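You operate a simulated robot arm through the tools that you are given. There is no shell and no other tool.

You are at the controls of a simulated robot arm. One attempt, no reset.

TASK
Tighten the blue bolt's nut to 15 Nm on the nut runner.
Fine: holder switch on HOLD for the run, back to FREE once it stops; at most two presses of the start button; the bolt stays in the socket; the direction switch and the other bolts end as they began.

The check looks at the end state, three seconds after you hand in, the way a careful person would. Anything else that was tipped, shoved, dropped, spilled or broken makes it a failure.

THE ROBOT
A 6-joint arm with a two-finger gripper, fixed in place. Base frame: the origin is at the foot of the arm, x ahead of it, y to its left, z up; the work surface is at about z = 0. Readings come in mm, rad, newtons and seconds.
With the tool pointing down near the work surface it reaches from about 180 to 480 mm from the base axis. Its first joint turns from -1.152 to 1.152 rad. Payload 1.76 kg.
The tool frame sits at the grasp point between the pads (the TCP): z along the fingers, y along the line on which they close. The tips reach 29 mm beyond it. The gripper opens to 82 mm; its body begins 58 mm behind the TCP.
Orientation is told as [roll, pitch, yaw] about the base's x, y, z axes, in that order, counted from this pose: with the fingers straight down and closing along the base's y, the tool's x points along the base's -x, its y along +y and its z along -z.

THE INTERFACE
- The arm moves only by the tool play_rows. Its argument "deltas" is a list of rows, each an object (a shift or turn left out is 0, a gripper value left out holds the last) with "xyz": the shift along the base's x, y, z in units of 250 mm (1.0 is 250 mm), a list of three; "delta_rot": the turn, a rotation vector about the base's x, y, z in units of 45 degrees (1.0 is 45 degrees), a list of three. In form: [{"xyz": [tx, ty, tz], "delta_rot": [ax, ay, az]}, ...]. A call has 1 to 20 rows; each row is the pose to reach, as a shift and turn from the pose commanded when the call began. "claw" is the finger opening in mm, from 0 to 82, set as the call begins (left out, the last holds). A call with a number of a shift or a turn outside -1 to 1 is refused whole. A row lasts 0.2 s, in which the tool goes at most 50 mm and 0.15 rad; a call with a longer step from one row to the next is refused whole, and so is a gripper value outside its range. Where a pose cannot be reached the arm comes as near as it can. A force on the tool above 40 N (or 10 N above the force at the start of the call, whichever is more), or a blocked arm, ends the call early, and 0.2 s more pass. The fingers move at their own pace (about 203.5 mm/s each) and stop on an object; they squeeze with about 34 N. The grip force told is the motor's: it shows also when the fingers shut on nothing. Time passes only in rows, and 0.2 s behind the last, so rows that repeat a pose let the fingers close. The reply holds the time, the measured pose of the TCP, the force on the tool along the base axes, the opening and the grip force, in the units named above and with some noise, with the torque about the TCP (base axes, N m) and any sound that the robot's microphone picked up.
- Cameras (640 x 400 px; columns grow to the right, rows downward): "scene" is fixed at [45.3, 325.3, 424.6]; the picture's right is [-0.86, -0.51, 0.00], its down [-0.29, 0.49, -0.82] and it looks along [0.42, -0.70, -0.57] (base axes); focal length 214 px, centre (320, 200). "wrist" rides on the gripper at [79, 4, -89] in the tool frame; the picture's right is [-0.05, 1.00, 0.00], its down [-0.71, -0.04, -0.71] and it looks along [-0.71, -0.04, 0.71] (tool axes); focal length 256 px, centre (320, 200). There is no depth. A picture from a camera that has moved, and an enlarged one, comes with that camera's place and axes in the base frame and with its lens.
- get_image(camera): a new picture of that camera. No time passes.
- zoom(camera, box): a new picture of the part [left, top, right, bottom] of that camera's present view, enlarged. No time passes.
- finish_job(): hands the job in; it is judged then, once.

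Nothing tells you positions but the pictures and the camera data. Unless the task says otherwise, let go and move clear before handing in.

The tools are called after "Emit:" as a command line: name --argument value ..., lists and objects as JSON in quotes. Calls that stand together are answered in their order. play_rows: Moves the arm, as the interface text tells. Its arguments: {"type":"object","properties":{"deltas":{"type":"array","items":{"type":"object","properties":{"xyz":{"type":"array","items":{"type":"number"}},"delta_rot":{"type":"array","items":{"type":"number"}}}}},"claw":{"type":"number"}},"required":["deltas"]} The other tools are called the same way: get_image (camera) takes a picture; zoom (camera, box) takes an enlarged picture of a part of a camera's view; finish_job () hands the job in.

At the start:

```text
t: 0.0
eef_pos: [289.6, -66.4, 311.2]
tool_rot: [-0.002, 0.001, 0.0]
force: [0.3, 0.2, -0.6]
torque: [0.01, 0.02, -0.04]
opening: 82.0
grip_force: 0.0
```

scene: 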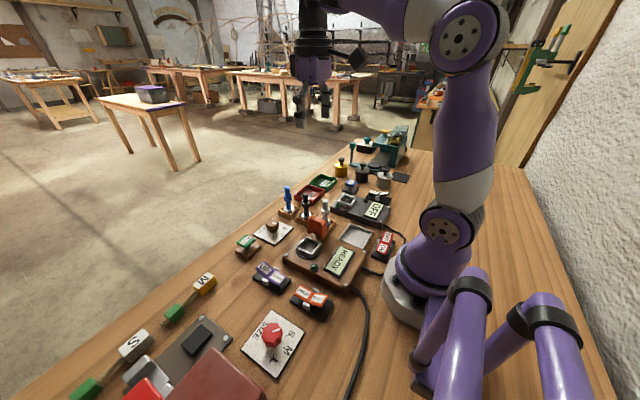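
wrist: 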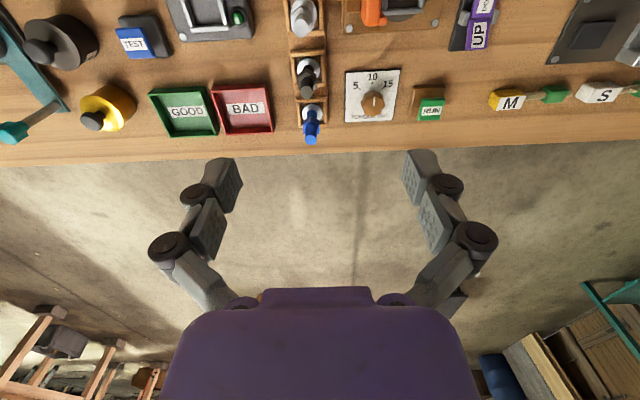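

I see a bench with a nut runner marked READY, three bolts (one of them blue), a torque dial marked 5/10/15, a green RUN button and several switches. I'll zoom in on each part before moving anything.

Emit:
zoom --camera "scene" --box '[220, 170, 420, 320]'

Emit:
zoom --camera "wrist" --box '[280, 0, 520, 150]'

Emit:
zoom --camera "scene" --box '[60, 250, 360, 400]'

Emit:
zoom --camera "scene" --box '[270, 120, 430, 240]'

```text
2.67 times, centred on (320, 245) of scene
camera zoom: at [45.3, 325.3, 424.6], right [-0.86, -0.51, 0.0], down [-0.29, 0.49, -0.82], along [0.42, -0.7, -0.57], focal length 572 px, centre (320, 80)
```

zoom: 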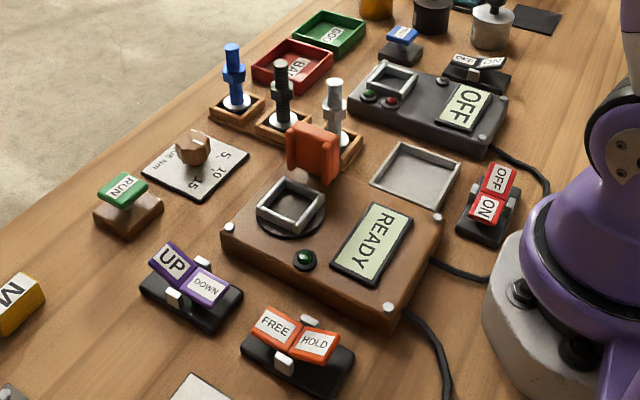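

```text
2.67 times, centred on (400, 75) of wrist
camera zoom: at [210.3, -61.7, 401.2], right [0.05, 1.0, 0.0], down [0.71, -0.04, 0.71], along [0.71, -0.04, -0.71], focal length 683 px, centre (107, 533)
```

zoom: 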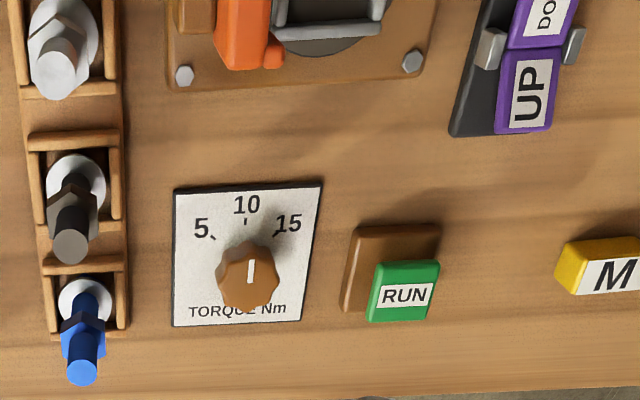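

```text
2.13 times, centred on (210, 325) of scene
camera zoom: at [45.3, 325.3, 424.6], right [-0.86, -0.51, 0.0], down [-0.29, 0.49, -0.82], along [0.42, -0.7, -0.57], focal length 458 px, centre (555, -67)
```

zoom: 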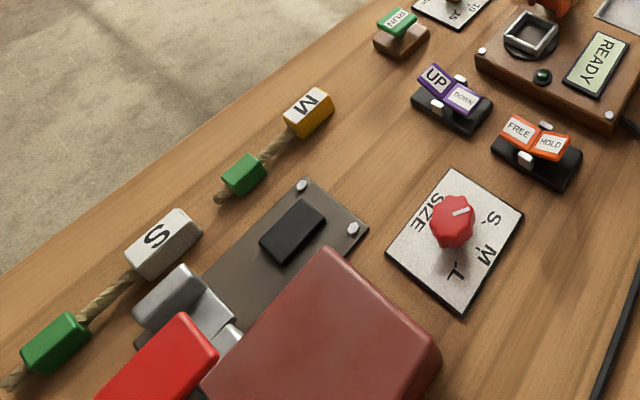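

```text
3.33 times, centred on (350, 180) of scene
camera zoom: at [45.3, 325.3, 424.6], right [-0.86, -0.51, 0.0], down [-0.29, 0.49, -0.82], along [0.42, -0.7, -0.57], focal length 715 px, centre (220, 267)
```

zoom: 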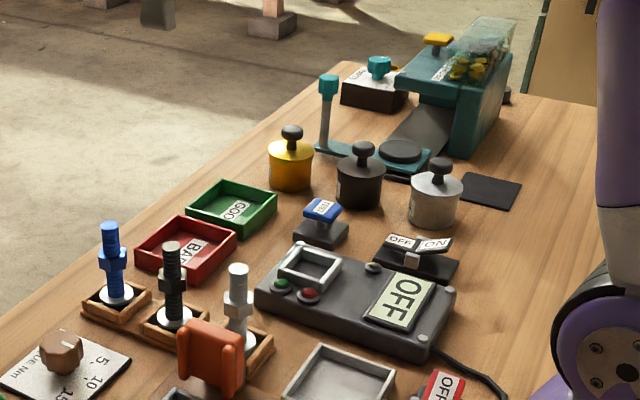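

The nut runner (brown box, READY) sits around x≈250, y≈30, and the blue bolt's stand is around (410, -85). I'll pull the arm back for a better wrist view of the switches and the socket.

Emit:
play_rows --deltas '[{"xyz": [-0.1, 0.08, 0.0]}, {"xyz": [-0.2, 0.16, 0.0]}, {"xyz": [-0.3, 0.24, 0.0]}, {"xyz": [-0.36, 0.32, 0.0]}, {"xyz": [-0.36, 0.36, 0.0]}]'

Emit:
get_image --camera "wrist"

Emit:
get_image --camera "scene"

```text
t: 1.2
eef_pos: [199.5, 24.7, 312.4]
tool_rot: [-0.001, -0.003, -0.002]
force: [0.7, -0.2, -0.3]
torque: [0.02, -0.01, 0.02]
opening: 82.1
grip_force: 0.1
```

```text
taken
camera wrist: at [119.8, 29.0, 402.0], right [0.06, 1.0, 0.0], down [0.71, -0.04, 0.71], along [0.71, -0.04, -0.71], focal length 256 px, centre (320, 200)
```

wrist: 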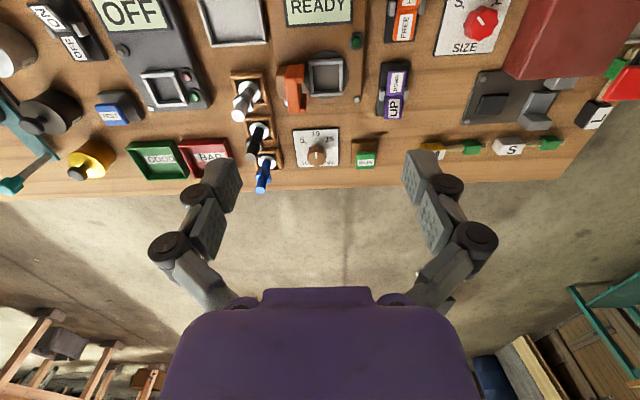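

```text
taken
```

scene: 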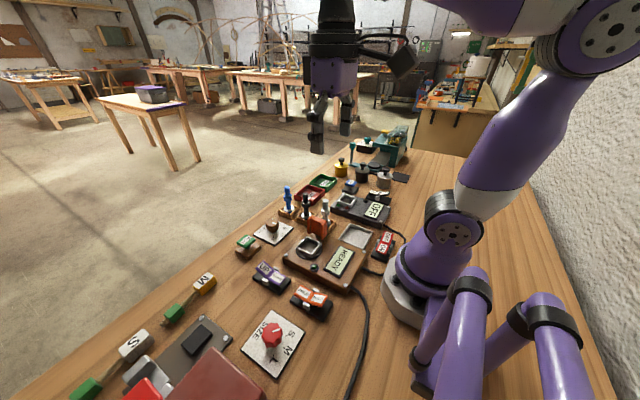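

The wrist view shows all the controls but at a slant. I'll pitch the tool so the camera looks nearly straight down and I can measure positions.

Emit:
play_rows --deltas '[{"delta_rot": [0, 0.17, 0]}, {"delta_rot": [0, 0.34, 0]}, {"delta_rot": [0, 0.51, 0]}, {"delta_rot": [0, 0.68, 0]}, {"delta_rot": [0, 0.85, 0]}, {"delta_rot": [0, 1.0, 0]}, {"delta_rot": [0, 1.0, 0]}]'

Emit:
get_image --camera "wrist"

```text
t: 2.8
eef_pos: [177.2, 19.9, 230.1]
tool_rot: [-0.002, 0.784, 0.0]
force: [-1.4, 0.2, 0.4]
torque: [0.01, 0.03, 0.01]
opening: 81.8
grip_force: 0.1
out of reach, approached as far as the arm can: row 3, 4, 5, 6, 7
```

```text
taken
camera wrist: at [184.4, 23.3, 348.3], right [0.04, 1.0, -0.04], down [1.0, -0.04, 0.0], along [0.0, -0.04, -1.0], focal length 256 px, centre (320, 200)
```

wrist: 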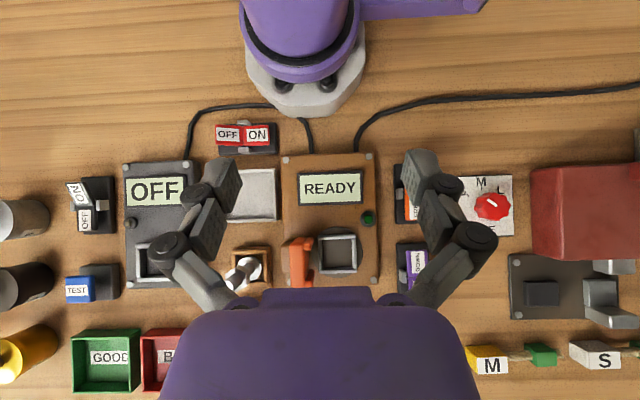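

The overhead view is clear, with the socket at about (249, 30). I'll zoom in to read the switch states.

Emit:
zoom --camera "wrist" --box '[200, 100, 440, 300]'

Emit:
zoom --camera "wrist" --box '[380, 140, 540, 300]'

Emit:
zoom --camera "scene" --box '[240, 240, 340, 320]'

Emit:
zoom --camera "scene" --box '[270, 180, 350, 260]'

```text
2.00 times, centred on (320, 200) of wrist
camera zoom: at [184.4, 23.3, 348.3], right [0.04, 1.0, -0.04], down [1.0, -0.04, 0.0], along [0.0, -0.04, -1.0], focal length 512 px, centre (320, 200)
```

zoom: 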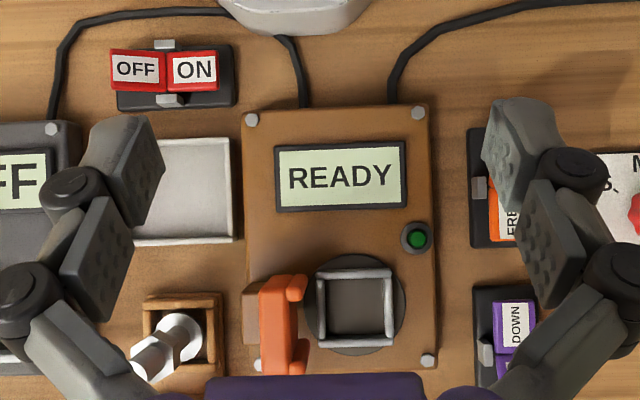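

```text
2.50 times, centred on (460, 220) of wrist
camera zoom: at [184.4, 23.3, 348.3], right [0.04, 1.0, -0.04], down [1.0, -0.04, 0.0], along [0.0, -0.04, -1.0], focal length 640 px, centre (-30, 150)
```

zoom: 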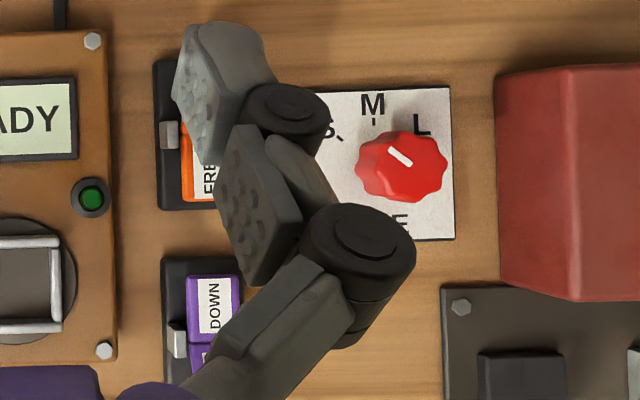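

```text
5.00 times, centred on (290, 280) of scene
camera zoom: at [45.3, 325.3, 424.6], right [-0.86, -0.51, 0.0], down [-0.29, 0.49, -0.82], along [0.42, -0.7, -0.57], focal length 1072 px, centre (470, -200)
```

zoom: 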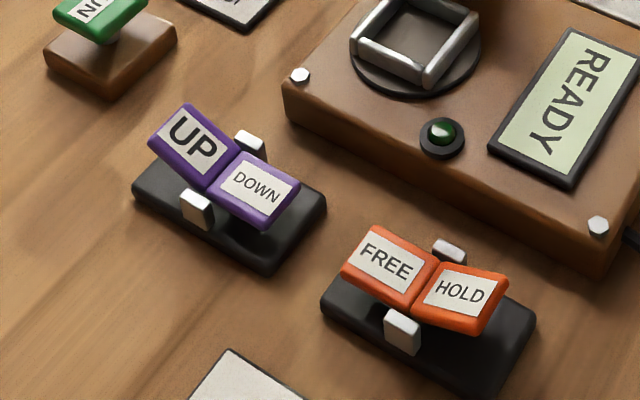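

```text
5.00 times, centred on (310, 220) of scene
camera zoom: at [45.3, 325.3, 424.6], right [-0.86, -0.51, 0.0], down [-0.29, 0.49, -0.82], along [0.42, -0.7, -0.57], focal length 1072 px, centre (370, 100)
```

zoom: 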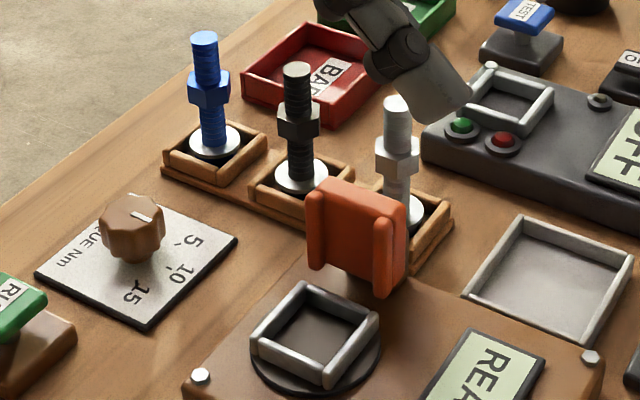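

As I read the switches, the direction is on DOWN, the holder is on FREE and the power is ON. The torque dial is at about 10. I'll straighten the tool again and take a closer look at the blue bolt.

Emit:
play_rows --deltas '[{"delta_rot": [0, -0.17, 0]}, {"delta_rot": [0, -0.34, 0]}, {"delta_rot": [0, -0.51, 0]}, {"delta_rot": [0, -0.68, 0]}, {"delta_rot": [0, -0.85, 0]}, {"delta_rot": [0, -1.0, 0]}, {"delta_rot": [0, -1.0, 0]}]'

```text
t: 4.4
eef_pos: [178.2, 20.1, 228.6]
tool_rot: [-0.003, -0.002, -0.002]
force: [0.3, 0.2, 0.4]
torque: [-0.01, 0.0, 0.0]
opening: 81.9
grip_force: 0.0
out of reach, approached as far as the arm can: row 5
```

The commanded pose follows what the arm actually reached, now (178, 20, 228). Next I'll move in front of the bolt stand to measure the blue bolt.

Emit:
play_rows --deltas '[{"xyz": [0.072, -0.106, -0.028]}, {"xyz": [0.144, -0.212, -0.056]}, {"xyz": [0.216, -0.318, -0.084]}, {"xyz": [0.288, -0.424, -0.112]}, {"xyz": [0.288, -0.424, -0.112]}]'

Emit:
get_image --camera "wrist"

Emit:
zoom --camera "wrist" --box '[230, 0, 470, 200]'

Emit:
zoom --camera "scene" --box '[250, 170, 350, 250]'

```text
t: 5.6
eef_pos: [249.1, -85.0, 200.5]
tool_rot: [-0.002, 0.0, 0.001]
force: [0.5, -0.5, 0.2]
torque: [-0.01, 0.0, 0.03]
opening: 81.9
grip_force: 0.1
```

```text
taken
camera wrist: at [168.7, -81.4, 289.2], right [0.05, 1.0, 0.0], down [0.71, -0.04, 0.71], along [0.71, -0.04, -0.71], focal length 256 px, centre (320, 200)
```

wrist: 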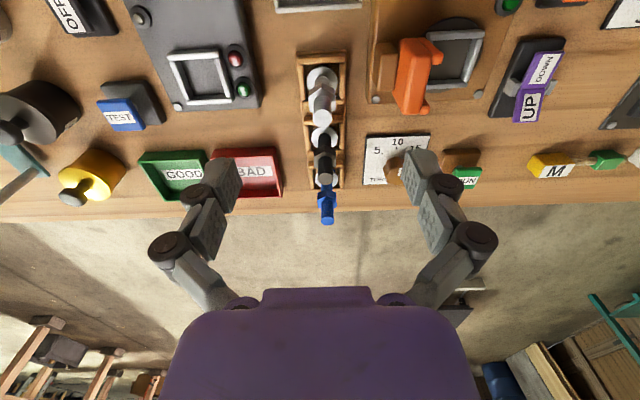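

```text
2.00 times, centred on (350, 100) of wrist
camera zoom: at [168.7, -81.4, 289.2], right [0.05, 1.0, 0.0], down [0.71, -0.04, 0.71], along [0.71, -0.04, -0.71], focal length 512 px, centre (260, 400)
```

zoom: 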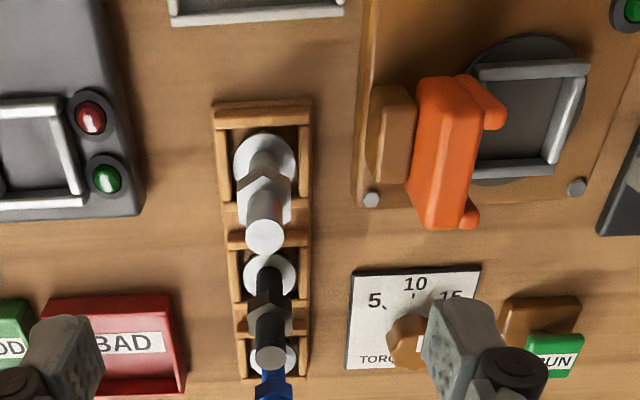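

```text
5.00 times, centred on (300, 210) of scene
camera zoom: at [45.3, 325.3, 424.6], right [-0.86, -0.51, 0.0], down [-0.29, 0.49, -0.82], along [0.42, -0.7, -0.57], focal length 1072 px, centre (420, 150)
```

zoom: 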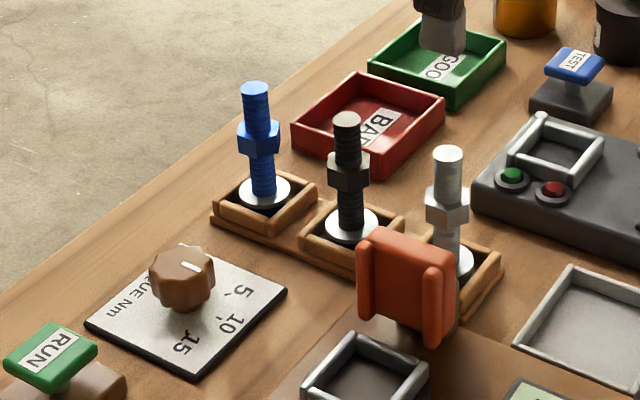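

The blue bolt stands at about (400, -87) with its top near z≈90. The holder jaw sits on the -y side of the socket, so I'll turn the tool -90° in yaw to close along x, which also gives me a side view of the bolts.

Emit:
play_rows --deltas '[{"xyz": [0.06, 0.03, 0.015], "delta_rot": [0, 0, -0.17]}, {"xyz": [0.12, 0.06, 0.03], "delta_rot": [0, 0, -0.34]}, {"xyz": [0.18, 0.09, 0.045], "delta_rot": [0, 0, -0.51]}, {"xyz": [0.24, 0.12, 0.06], "delta_rot": [0, 0, -0.68]}, {"xyz": [0.3, 0.15, 0.07], "delta_rot": [0, 0, -0.84]}, {"xyz": [0.364, 0.18, 0.08], "delta_rot": [0, 0, -1.0]}]'

Emit:
play_rows --deltas '[{"delta_rot": [0, 0, -0.17]}, {"delta_rot": [0, 0, -0.34]}, {"delta_rot": [0, 0, -0.51]}, {"delta_rot": [0, 0, -0.68]}, {"delta_rot": [0, 0, -0.84]}, {"delta_rot": [0, 0, -1.0]}, {"delta_rot": [0, 0, -1.0]}]'

Emit:
get_image --camera "wrist"

```text
t: 7.0
eef_pos: [338.1, -39.6, 220.7]
tool_rot: [-0.003, 0.001, -0.789]
force: [0.3, -0.1, -0.7]
torque: [0.0, -0.02, 0.0]
opening: 82.3
grip_force: 0.0
```

```text
t: 8.6
eef_pos: [338.8, -40.9, 221.2]
tool_rot: [-0.001, 0.0, -1.574]
force: [0.0, -1.0, 0.1]
torque: [0.01, -0.04, -0.01]
opening: 82.4
grip_force: 0.1
```

```text
taken
camera wrist: at [343.9, 39.3, 310.0], right [1.0, -0.06, 0.0], down [-0.04, -0.71, 0.71], along [-0.04, -0.71, -0.71], focal length 256 px, centre (320, 200)
```

wrist: 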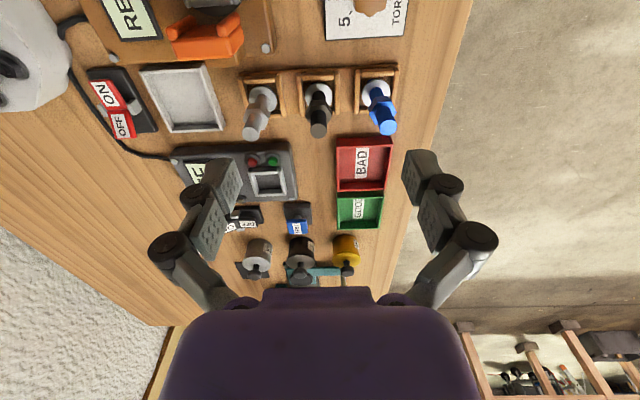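

At yaw -90° the bolts show side-on. I'll zoom in on them to measure.

Emit:
zoom --camera "wrist" --box '[230, 50, 420, 160]'

Emit:
zoom --camera "wrist" --box '[60, 0, 480, 160]'

```text
3.37 times, centred on (325, 105) of wrist
camera zoom: at [343.9, 39.3, 310.0], right [1.0, -0.06, 0.0], down [-0.04, -0.71, 0.71], along [-0.04, -0.71, -0.71], focal length 862 px, centre (303, 520)
```

zoom: 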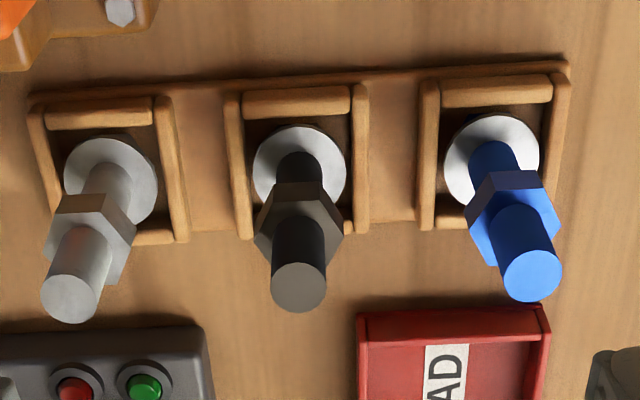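

```text
1.52 times, centred on (270, 80) of wrist
camera zoom: at [343.9, 39.3, 310.0], right [1.0, -0.06, 0.0], down [-0.04, -0.71, 0.71], along [-0.04, -0.71, -0.71], focal length 390 px, centre (396, 383)
```

zoom: 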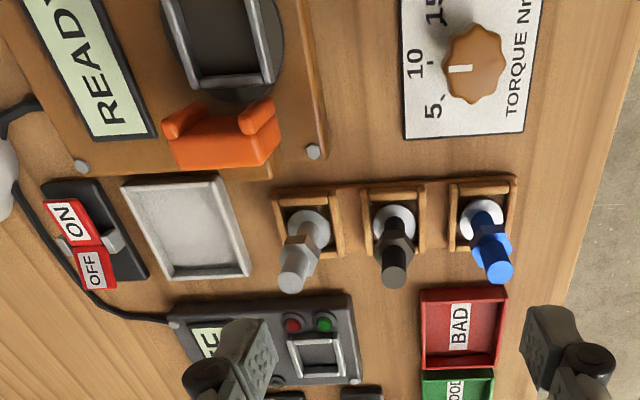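

I put the blue bolt at about (402.5, -87), with its top at z≈88, the top of the nut at z≈60 and a base disc about 33 mm across. I'll hover above it with the tips well clear and check alignment.

Emit:
play_rows --deltas '[{"xyz": [0.07, -0.05, -0.05]}, {"xyz": [0.14, -0.1, -0.12]}, {"xyz": [0.2, -0.15, -0.2]}, {"xyz": [0.254, -0.184, -0.284]}, {"xyz": [0.254, -0.184, -0.284]}]' --claw 50

Emit:
get_image --camera "wrist"

Emit:
zoom --camera "scene" --box '[220, 100, 380, 220]'

```text
t: 9.8
eef_pos: [401.3, -83.4, 149.6]
tool_rot: [-0.002, -0.001, -1.572]
force: [-0.6, -0.4, 0.5]
torque: [0.02, -0.02, 0.02]
opening: 50.0
grip_force: 0.0
```

```text
taken
camera wrist: at [407.5, -4.1, 239.1], right [1.0, -0.05, 0.0], down [-0.04, -0.71, 0.71], along [-0.04, -0.71, -0.71], focal length 256 px, centre (320, 200)
```

wrist: 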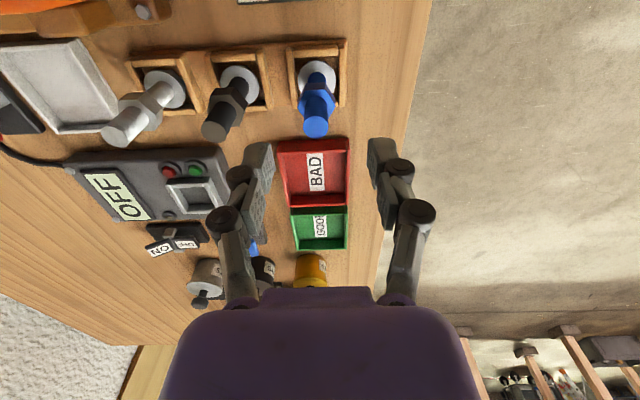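

```text
3.33 times, centred on (300, 160) of scene
camera zoom: at [45.3, 325.3, 424.6], right [-0.86, -0.51, 0.0], down [-0.29, 0.49, -0.82], along [0.42, -0.7, -0.57], focal length 715 px, centre (387, 333)
```

zoom: 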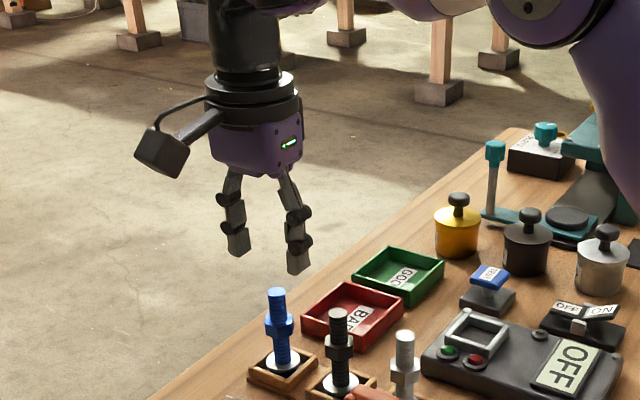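

The hover looks right: the bolt is nearly centred between the fingers. I'll zoom in to refine its position.

Emit:
zoom --camera "wrist" --box '[260, 30, 380, 150]'

Emit:
zoom --camera "scene" --box '[260, 140, 320, 220]'

```text
3.33 times, centred on (320, 90) of wrist
camera zoom: at [407.5, -4.1, 239.1], right [1.0, -0.05, 0.0], down [-0.04, -0.71, 0.71], along [-0.04, -0.71, -0.71], focal length 853 px, centre (320, 567)
```

zoom: 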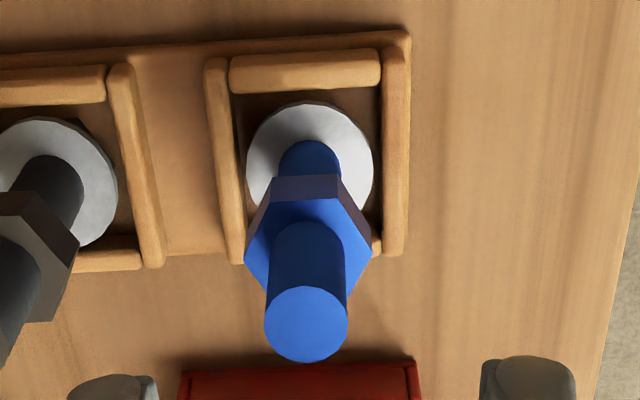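

```text
5.00 times, centred on (290, 180) of scene
camera zoom: at [45.3, 325.3, 424.6], right [-0.86, -0.51, 0.0], down [-0.29, 0.49, -0.82], along [0.42, -0.7, -0.57], focal length 1072 px, centre (470, 300)
```

zoom: 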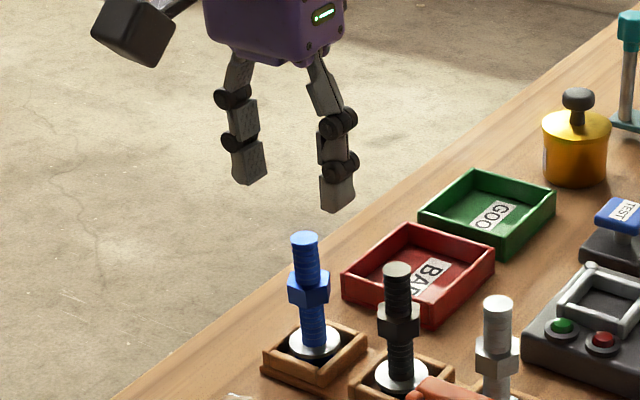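

The bolt axis comes out at about (401, -87) with its top at z≈89. I'll centre over it and descend so the pads straddle only the shaft above the nut.

Emit:
play_rows --deltas '[{"xyz": [0.0, -0.014, 0.0]}, {"xyz": [0.0, -0.014, -0.06]}, {"xyz": [0.0, -0.014, -0.12]}, {"xyz": [0.0, -0.014, -0.18]}, {"xyz": [0.0, -0.014, -0.23]}, {"xyz": [0.0, -0.014, -0.23]}]'

Emit:
get_image --camera "wrist"

Emit:
zoom --camera "scene" --box '[250, 150, 350, 230]'

```text
t: 11.2
eef_pos: [403.2, -90.0, 89.9]
tool_rot: [-0.003, -0.001, -1.572]
force: [0.6, 0.0, -0.1]
torque: [0.0, 0.03, -0.04]
opening: 50.0
grip_force: 0.1
```

```text
taken
camera wrist: at [407.2, -10.4, 179.9], right [1.0, -0.05, 0.0], down [-0.04, -0.71, 0.71], along [-0.04, -0.71, -0.71], focal length 256 px, centre (320, 200)
```

wrist: 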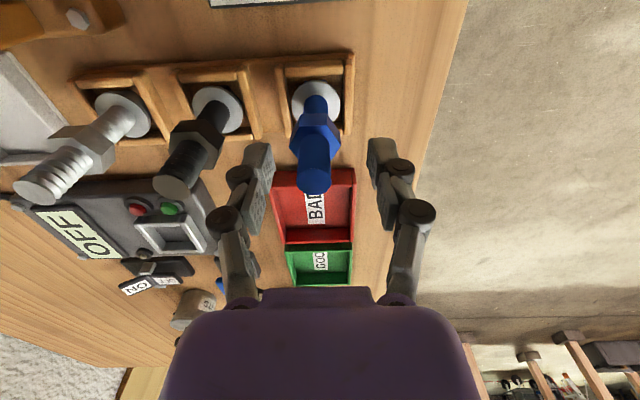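

```text
5.00 times, centred on (300, 190) of scene
camera zoom: at [45.3, 325.3, 424.6], right [-0.86, -0.51, 0.0], down [-0.29, 0.49, -0.82], along [0.42, -0.7, -0.57], focal length 1072 px, centre (420, 250)
```

zoom: 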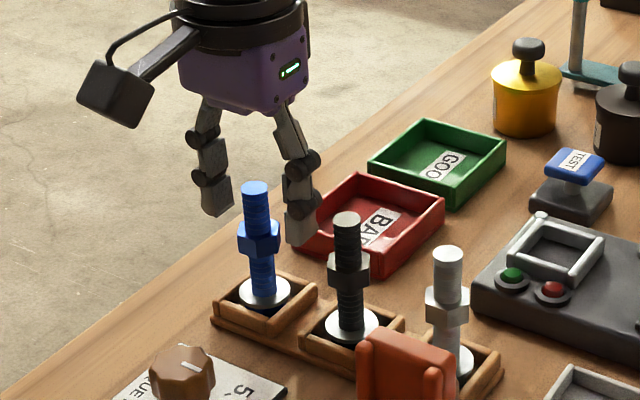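

The pads straddle the shaft, but the bolt sits about 2.5 mm toward -x of centre. I'll zoom in to check tip clearance over the nut before closing.

Emit:
zoom --camera "wrist" --box '[220, 70, 420, 210]'

Emit:
zoom --camera "scene" --box '[280, 175, 320, 215]'

```text
2.86 times, centred on (320, 140) of wrist
camera zoom: at [407.2, -10.4, 179.9], right [1.0, -0.05, 0.0], down [-0.04, -0.71, 0.71], along [-0.04, -0.71, -0.71], focal length 731 px, centre (320, 371)
```

zoom: 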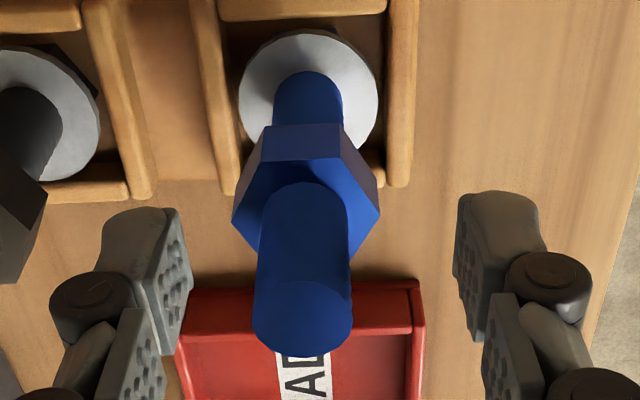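

```text
10.00 times, centred on (300, 195) of scene
camera zoom: at [45.3, 325.3, 424.6], right [-0.86, -0.51, 0.0], down [-0.29, 0.49, -0.82], along [0.42, -0.7, -0.57], focal length 2145 px, centre (520, 250)
```

zoom: 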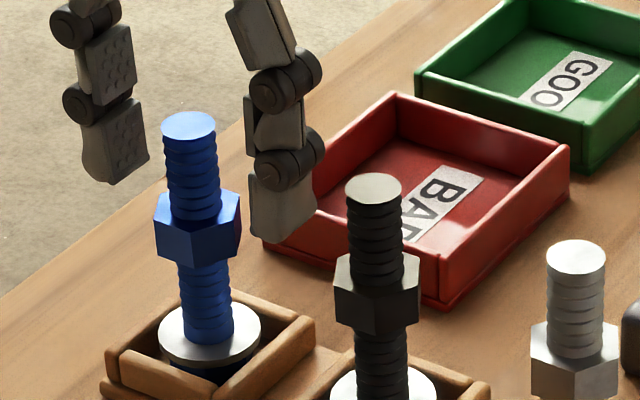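

The scene zoom corrects my height estimate: the disc is at z≈21, the top of the nut at z≈70 and the bolt top at z≈96, with the bolt at about (401, -85). I'll rise about 12 mm and re-centre so the pads take only the upper shaft.

Emit:
play_rows --deltas '[{"xyz": [0.0, 0.0, 0.048]}, {"xyz": [-0.01, 0.02, 0.048]}, {"xyz": [-0.01, 0.02, 0.048]}, {"xyz": [-0.01, 0.02, 0.048]}]'

Emit:
zoom --camera "wrist" --box '[220, 70, 420, 210]'

Emit:
zoom --camera "scene" --box '[270, 165, 330, 215]'

```text
t: 12.2
eef_pos: [399.4, -84.0, 103.4]
tool_rot: [-0.001, 0.001, -1.573]
force: [0.5, 0.3, 0.5]
torque: [-0.03, -0.02, 0.03]
opening: 50.0
grip_force: 0.0
```

```text
2.86 times, centred on (320, 140) of wrist
camera zoom: at [404.1, -5.2, 192.9], right [1.0, -0.05, 0.0], down [-0.04, -0.71, 0.71], along [-0.04, -0.71, -0.71], focal length 731 px, centre (320, 371)
```

zoom: 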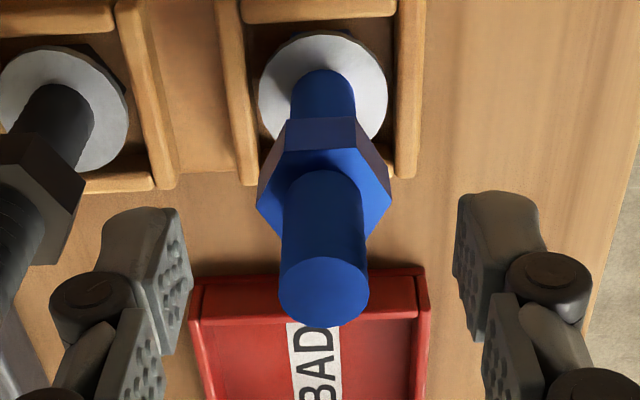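

```text
8.00 times, centred on (300, 190) of scene
camera zoom: at [45.3, 325.3, 424.6], right [-0.86, -0.51, 0.0], down [-0.29, 0.49, -0.82], along [0.42, -0.7, -0.57], focal length 1716 px, centre (480, 280)
```

zoom: 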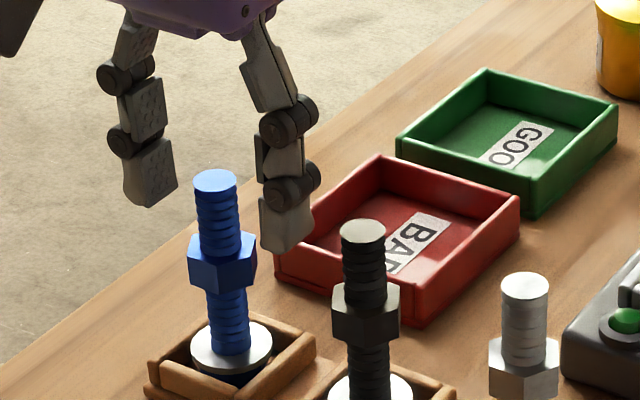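

The pads are centred on the shaft with the tips a few mm above the nut. I'll ease down 2 mm and close the gripper.

Emit:
play_rows --deltas '[{"xyz": [0.0, 0.0, -0.008]}, {"xyz": [0.0, 0.0, -0.008]}]'

Emit:
play_rows --deltas '[{"xyz": [0, 0, 0]}, {"xyz": [0, 0, 0]}, {"xyz": [0, 0, 0]}]' --claw 5

Emit:
zoom --camera "wrist" --box '[220, 70, 420, 210]'

Emit:
zoom --camera "scene" --box '[270, 165, 330, 215]'

```text
t: 12.8
eef_pos: [400.0, -84.7, 102.1]
tool_rot: [-0.001, 0.001, -1.573]
force: [1.0, 0.5, -1.1]
torque: [-0.03, 0.05, 0.0]
opening: 49.9
grip_force: 0.2
```

```text
t: 13.6
eef_pos: [400.5, -83.7, 102.6]
tool_rot: [-0.001, -0.001, -1.572]
force: [0.7, 1.5, 9.2]
torque: [0.01, -0.04, -0.03]
opening: 14.5
grip_force: 34.2
```

```text
2.86 times, centred on (320, 140) of wrist
camera zoom: at [404.5, -5.2, 191.6], right [1.0, -0.05, 0.0], down [-0.04, -0.71, 0.71], along [-0.04, -0.71, -0.71], focal length 731 px, centre (320, 371)
```

zoom: 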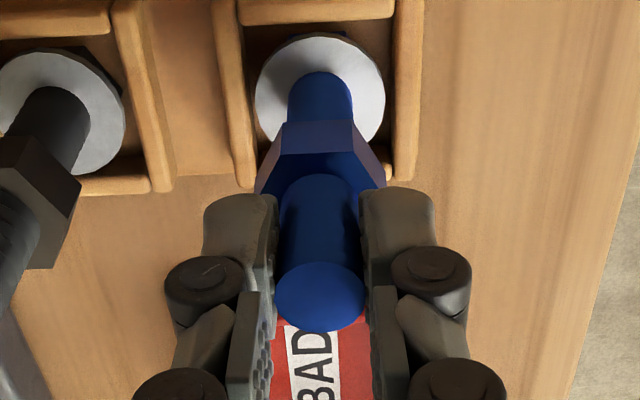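

```text
8.00 times, centred on (300, 190) of scene
camera zoom: at [45.3, 325.4, 424.6], right [-0.86, -0.51, 0.0], down [-0.29, 0.49, -0.82], along [0.42, -0.7, -0.57], focal length 1716 px, centre (480, 280)
```

zoom: 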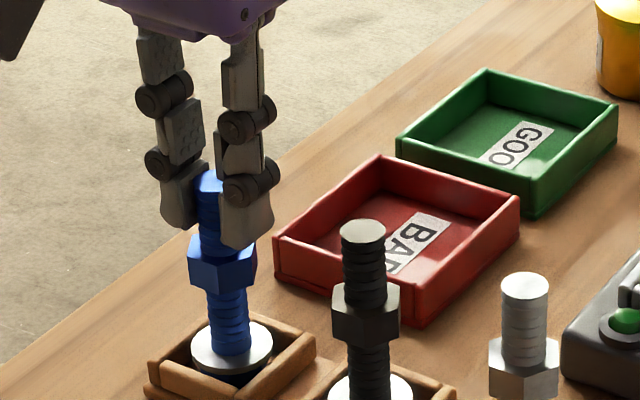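

The grip is solid (14.5 mm, 34 N) on the upper shaft. I'll lift the bolt straight up out of its tray.

Emit:
play_rows --deltas '[{"xyz": [0, 0, 0.02]}, {"xyz": [0, 0, 0.05]}, {"xyz": [0, 0, 0.1]}, {"xyz": [0, 0, 0.16]}, {"xyz": [0, 0, 0.24]}, {"xyz": [0, 0, 0.32]}, {"xyz": [0, 0, 0.4]}, {"xyz": [0, 0, 0.4]}]'

Emit:
get_image --camera "wrist"

Emit:
zoom --camera "scene" --box '[230, 90, 370, 220]'

```text
t: 15.4
eef_pos: [399.4, -84.4, 202.4]
tool_rot: [-0.001, 0.0, -1.571]
force: [0.4, 0.3, -1.6]
torque: [-0.01, 0.01, -0.01]
opening: 14.6
grip_force: 33.9
```

```text
taken
camera wrist: at [404.4, -5.6, 291.7], right [1.0, -0.05, 0.0], down [-0.04, -0.71, 0.71], along [-0.04, -0.71, -0.71], focal length 256 px, centre (320, 200)
```

wrist: 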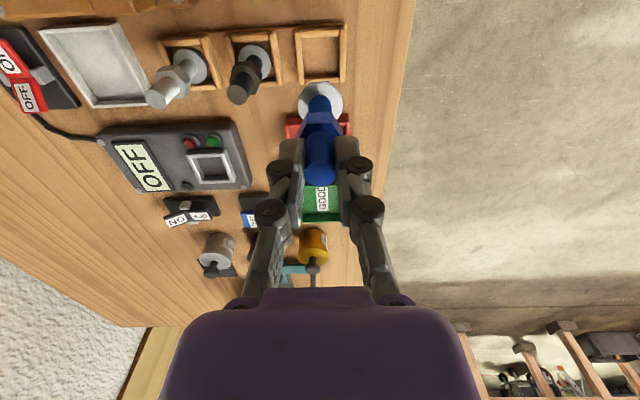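

```text
3.08 times, centred on (300, 155) of scene
camera zoom: at [45.3, 325.3, 424.6], right [-0.86, -0.51, 0.0], down [-0.29, 0.49, -0.82], along [0.42, -0.7, -0.57], focal length 660 px, centre (382, 338)
```

zoom: 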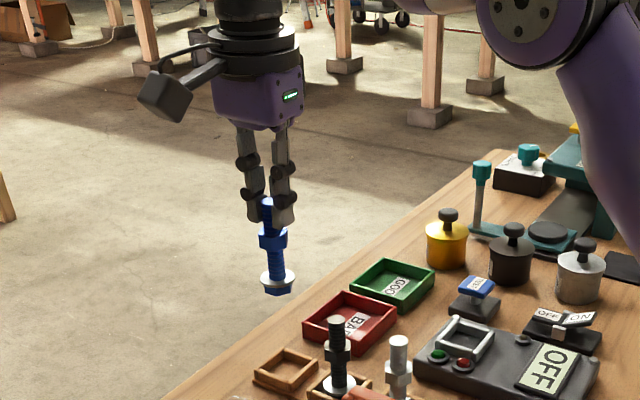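

The bolt is up and hanging straight. I'll zoom in to see the head's shape and how it sits in the grip.

Emit:
zoom --camera "scene" --box '[275, 125, 315, 160]'

Emit:
zoom --camera "wrist" --box '[260, 60, 380, 200]'

```text
11.43 times, centred on (295, 142) of scene
camera zoom: at [45.3, 325.3, 424.6], right [-0.86, -0.51, 0.0], down [-0.29, 0.49, -0.82], along [0.42, -0.7, -0.57], focal length 2451 px, centre (606, 857)
```

zoom: 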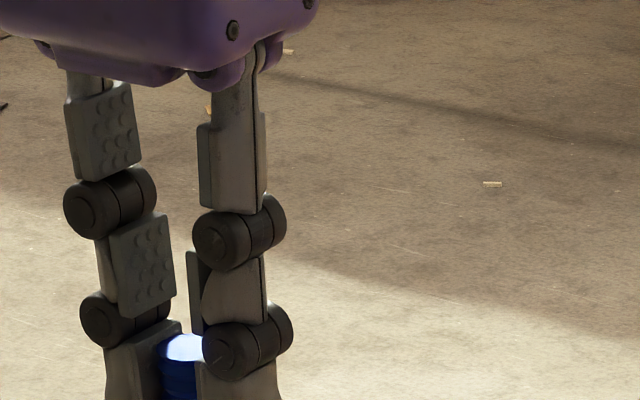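

```text
2.86 times, centred on (320, 130) of wrist
camera zoom: at [404.4, -5.6, 291.7], right [1.0, -0.05, 0.0], down [-0.04, -0.71, 0.71], along [-0.04, -0.71, -0.71], focal length 731 px, centre (320, 400)
```

zoom: 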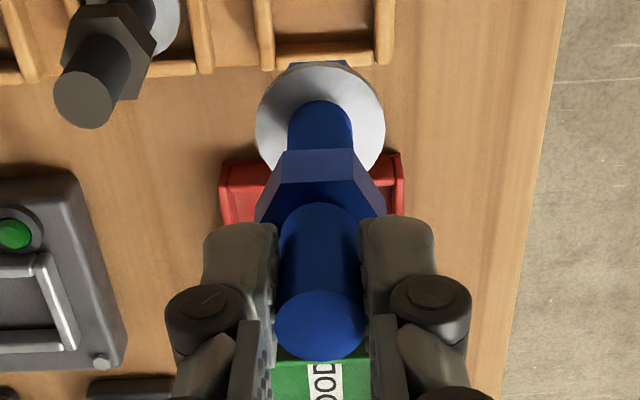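

Emit:
zoom --camera "scene" --box '[270, 150, 310, 185]'

Emit:
zoom --camera "scene" --box '[280, 210, 350, 270]'

```text
11.43 times, centred on (290, 168) of scene
camera zoom: at [45.3, 325.3, 424.6], right [-0.86, -0.51, 0.0], down [-0.29, 0.49, -0.82], along [0.42, -0.7, -0.57], focal length 2451 px, centre (663, 571)
```

zoom: 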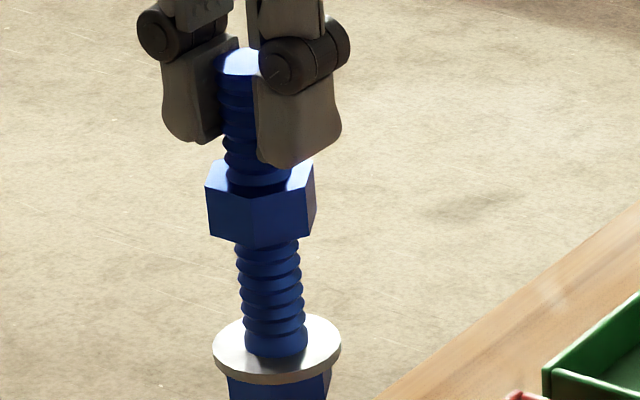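

```text
6.67 times, centred on (315, 240) of scene
camera zoom: at [45.3, 325.3, 424.6], right [-0.86, -0.51, 0.0], down [-0.29, 0.49, -0.82], along [0.42, -0.7, -0.57], focal length 1430 px, centre (353, -67)
```

zoom: 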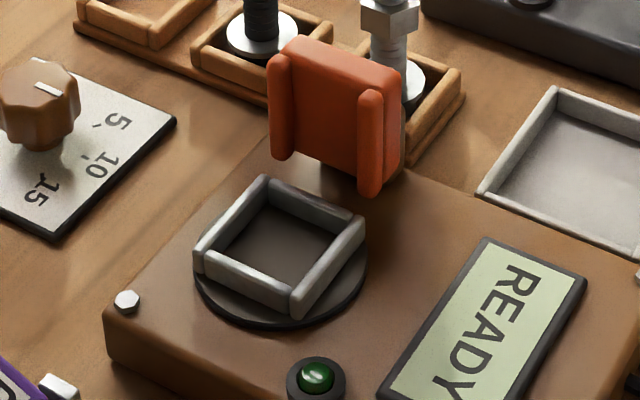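

Below the washer there's a hex head about 28 mm wide, and the socket is a square about 36 mm inside at roughly (250, 31), with wall tops at z≈45. I'll carry the bolt over the socket, high above the holder jaw.

Emit:
play_rows --deltas '[{"xyz": [-0.03, 0.023, 0.05]}, {"xyz": [-0.1, 0.077, 0.1]}, {"xyz": [-0.2, 0.154, 0.1]}, {"xyz": [-0.3, 0.231, 0.1]}, {"xyz": [-0.4, 0.308, 0.1]}, {"xyz": [-0.5, 0.385, 0.1]}, {"xyz": [-0.57, 0.44, 0.1]}, {"xyz": [-0.6, 0.462, 0.1]}, {"xyz": [-0.6, 0.462, 0.1]}, {"xyz": [-0.6, 0.462, 0.1]}]'

Emit:
get_image --camera "wrist"

Emit:
zoom --camera "scene" --box '[240, 130, 380, 270]'

```text
t: 17.6
eef_pos: [248.9, 30.9, 226.0]
tool_rot: [-0.003, -0.001, -1.573]
force: [-0.8, -0.9, -1.7]
torque: [-0.02, 0.01, 0.0]
opening: 14.7
grip_force: 33.5
```

```text
taken
camera wrist: at [253.8, 110.2, 315.9], right [1.0, -0.05, 0.0], down [-0.04, -0.71, 0.71], along [-0.04, -0.71, -0.71], focal length 256 px, centre (320, 200)
```

wrist: 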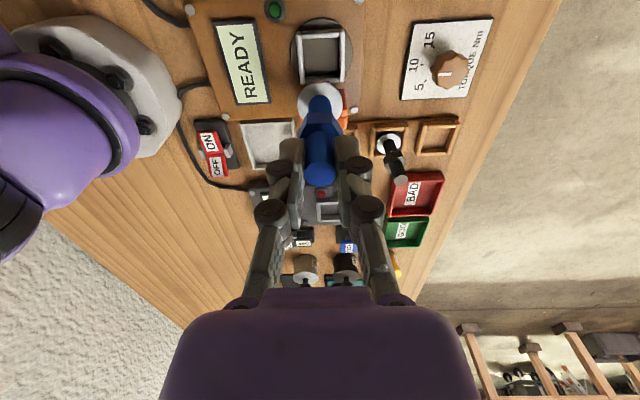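

```text
2.86 times, centred on (310, 200) of scene
camera zoom: at [45.3, 325.3, 424.6], right [-0.86, -0.51, 0.0], down [-0.29, 0.49, -0.82], along [0.42, -0.7, -0.57], focal length 613 px, centre (349, 200)
```

zoom: 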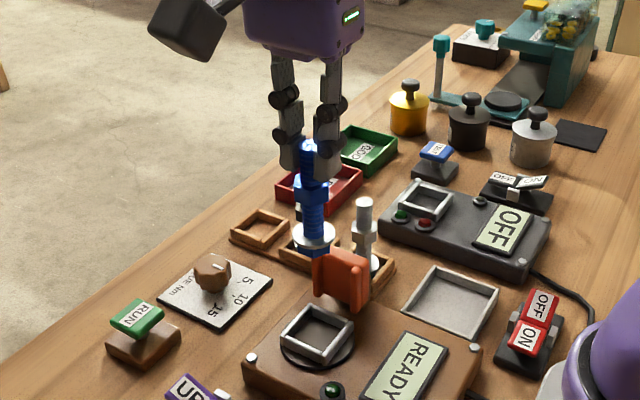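

The bolt hangs over the machine. I'll zoom in to check the socket's position against the bolt axis.

Emit:
zoom --camera "wrist" --box '[270, 0, 370, 120]'

Emit:
zoom --camera "scene" --box '[280, 160, 350, 270]'

```text
3.33 times, centred on (320, 60) of wrist
camera zoom: at [253.8, 110.2, 315.9], right [1.0, -0.05, 0.0], down [-0.04, -0.71, 0.71], along [-0.04, -0.71, -0.71], focal length 853 px, centre (320, 667)
```

zoom: 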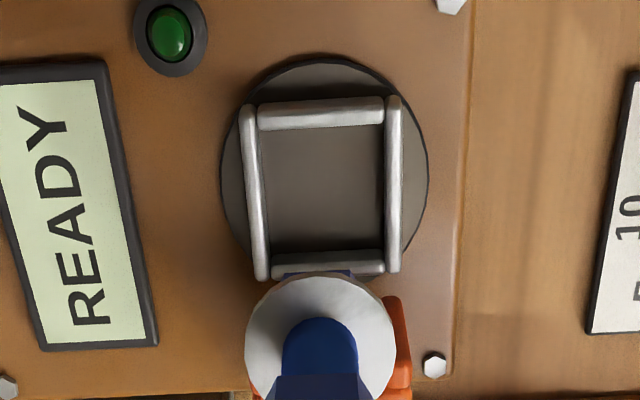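

```text
3.64 times, centred on (315, 215) of scene
camera zoom: at [45.3, 325.3, 424.6], right [-0.86, -0.51, 0.0], down [-0.29, 0.49, -0.82], along [0.42, -0.7, -0.57], focal length 780 px, centre (338, 146)
```

zoom: 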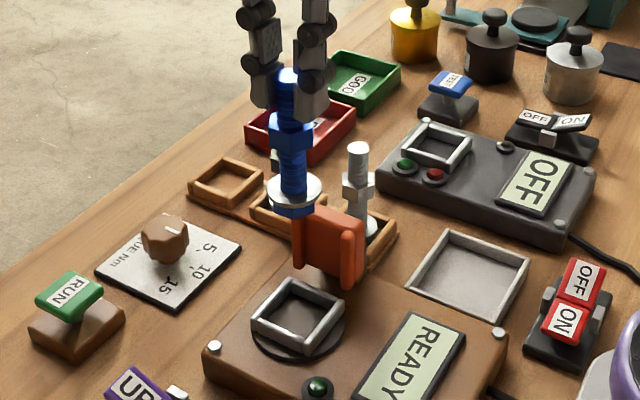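

The bolt axis and the socket line up within about 1 mm in both views. I'll descend to just above the socket walls and look again.

Emit:
play_rows --deltas '[{"xyz": [0, 0, -0.06]}, {"xyz": [0, 0, -0.12]}, {"xyz": [0, 0, -0.18]}, {"xyz": [0, 0, -0.24]}, {"xyz": [0, 0, -0.29]}, {"xyz": [0, 0, -0.29]}]'

Emit:
zoom --camera "wrist" --box '[240, 20, 400, 200]'

Emit:
zoom --camera "scene" --box '[280, 190, 350, 270]'

```text
t: 19.0
eef_pos: [250.2, 31.6, 155.2]
tool_rot: [-0.001, -0.001, -1.573]
force: [0.4, 0.1, -2.3]
torque: [-0.01, 0.0, 0.04]
opening: 14.6
grip_force: 34.1
```

```text
2.22 times, centred on (320, 110) of wrist
camera zoom: at [254.5, 109.9, 242.8], right [1.0, -0.05, 0.0], down [-0.04, -0.71, 0.71], along [-0.04, -0.71, -0.71], focal length 569 px, centre (320, 400)
```

zoom: 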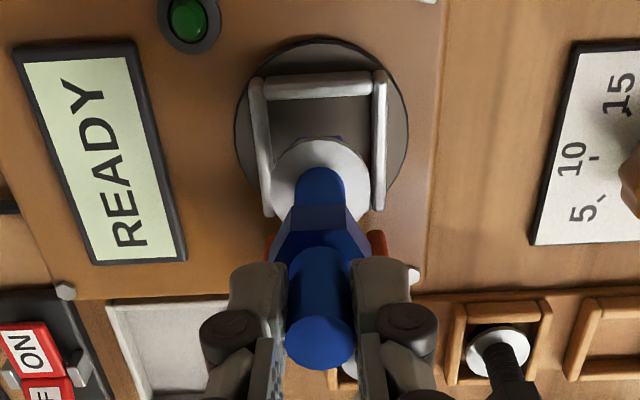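

```text
5.00 times, centred on (315, 230) of scene
camera zoom: at [45.3, 325.3, 424.6], right [-0.86, -0.51, 0.0], down [-0.29, 0.49, -0.82], along [0.42, -0.7, -0.57], focal length 1072 px, centre (345, 50)
```

zoom: 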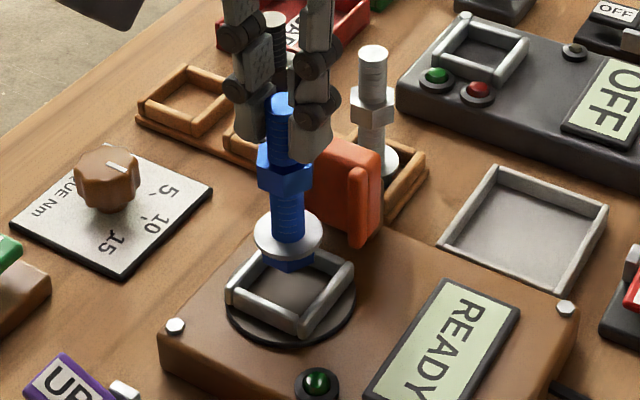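

Both views show the bolt centred over the socket (error under about 1 mm). I'll lower it in, watching the force.

Emit:
play_rows --deltas '[{"xyz": [0, 0, -0.016]}, {"xyz": [0, 0, -0.032]}, {"xyz": [0, 0, -0.048]}, {"xyz": [0, 0, -0.064]}, {"xyz": [0, 0, -0.076]}, {"xyz": [0, 0, -0.076]}]'

Emit:
zoom --camera "scene" --box '[280, 190, 350, 270]'

Emit:
zoom --camera "wrist" --box '[240, 20, 400, 200]'

```text
t: 20.4
eef_pos: [251.1, 31.2, 136.1]
tool_rot: [-0.002, 0.001, -1.573]
force: [1.0, -0.5, -1.2]
torque: [0.01, 0.01, -0.02]
opening: 14.6
grip_force: 34.4
```

```text
5.00 times, centred on (315, 230) of scene
camera zoom: at [45.3, 325.3, 424.6], right [-0.86, -0.51, 0.0], down [-0.29, 0.49, -0.82], along [0.42, -0.7, -0.57], focal length 1072 px, centre (345, 50)
```

zoom: 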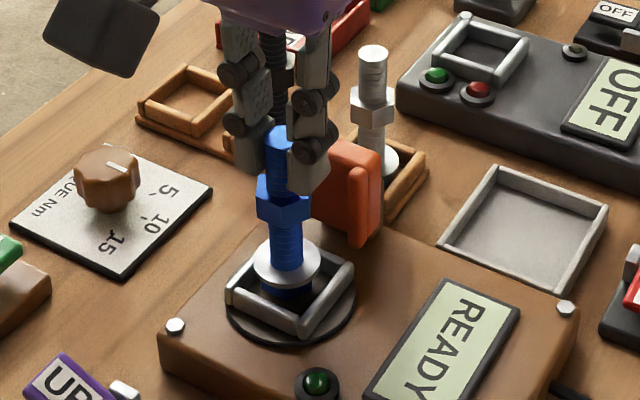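

```text
2.22 times, centred on (320, 110) of wrist
camera zoom: at [255.5, 110.6, 224.6], right [1.0, -0.05, 0.0], down [-0.04, -0.71, 0.71], along [-0.04, -0.71, -0.71], focal length 569 px, centre (320, 400)
```

zoom: 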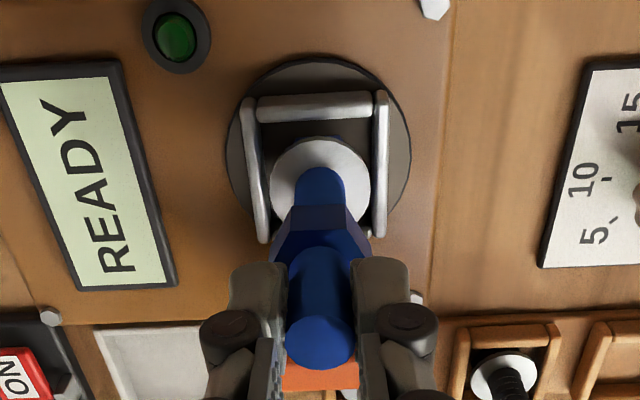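

The head is entering the socket freely. I'll keep lowering in fine steps until it seats.

Emit:
play_rows --deltas '[{"xyz": [0, 0, -0.006]}, {"xyz": [0, 0, -0.012]}, {"xyz": [0, 0, -0.018]}, {"xyz": [0, 0, -0.024]}, {"xyz": [0, 0, -0.024]}]'

Emit:
zoom --camera "scene" --box '[280, 190, 350, 270]'

```text
t: 21.6
eef_pos: [250.8, 30.9, 129.6]
tool_rot: [-0.002, 0.0, -1.572]
force: [-0.4, -0.3, -2.6]
torque: [0.01, -0.02, -0.03]
opening: 14.8
grip_force: 34.2
```

```text
5.00 times, centred on (315, 230) of scene
camera zoom: at [45.3, 325.3, 424.6], right [-0.86, -0.51, 0.0], down [-0.29, 0.49, -0.82], along [0.42, -0.7, -0.57], focal length 1072 px, centre (345, 50)
```

zoom: 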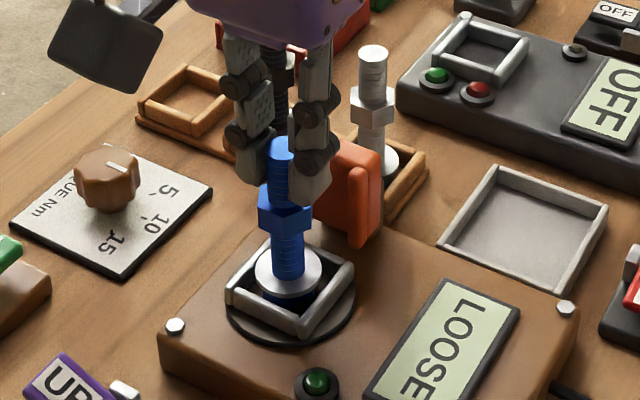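

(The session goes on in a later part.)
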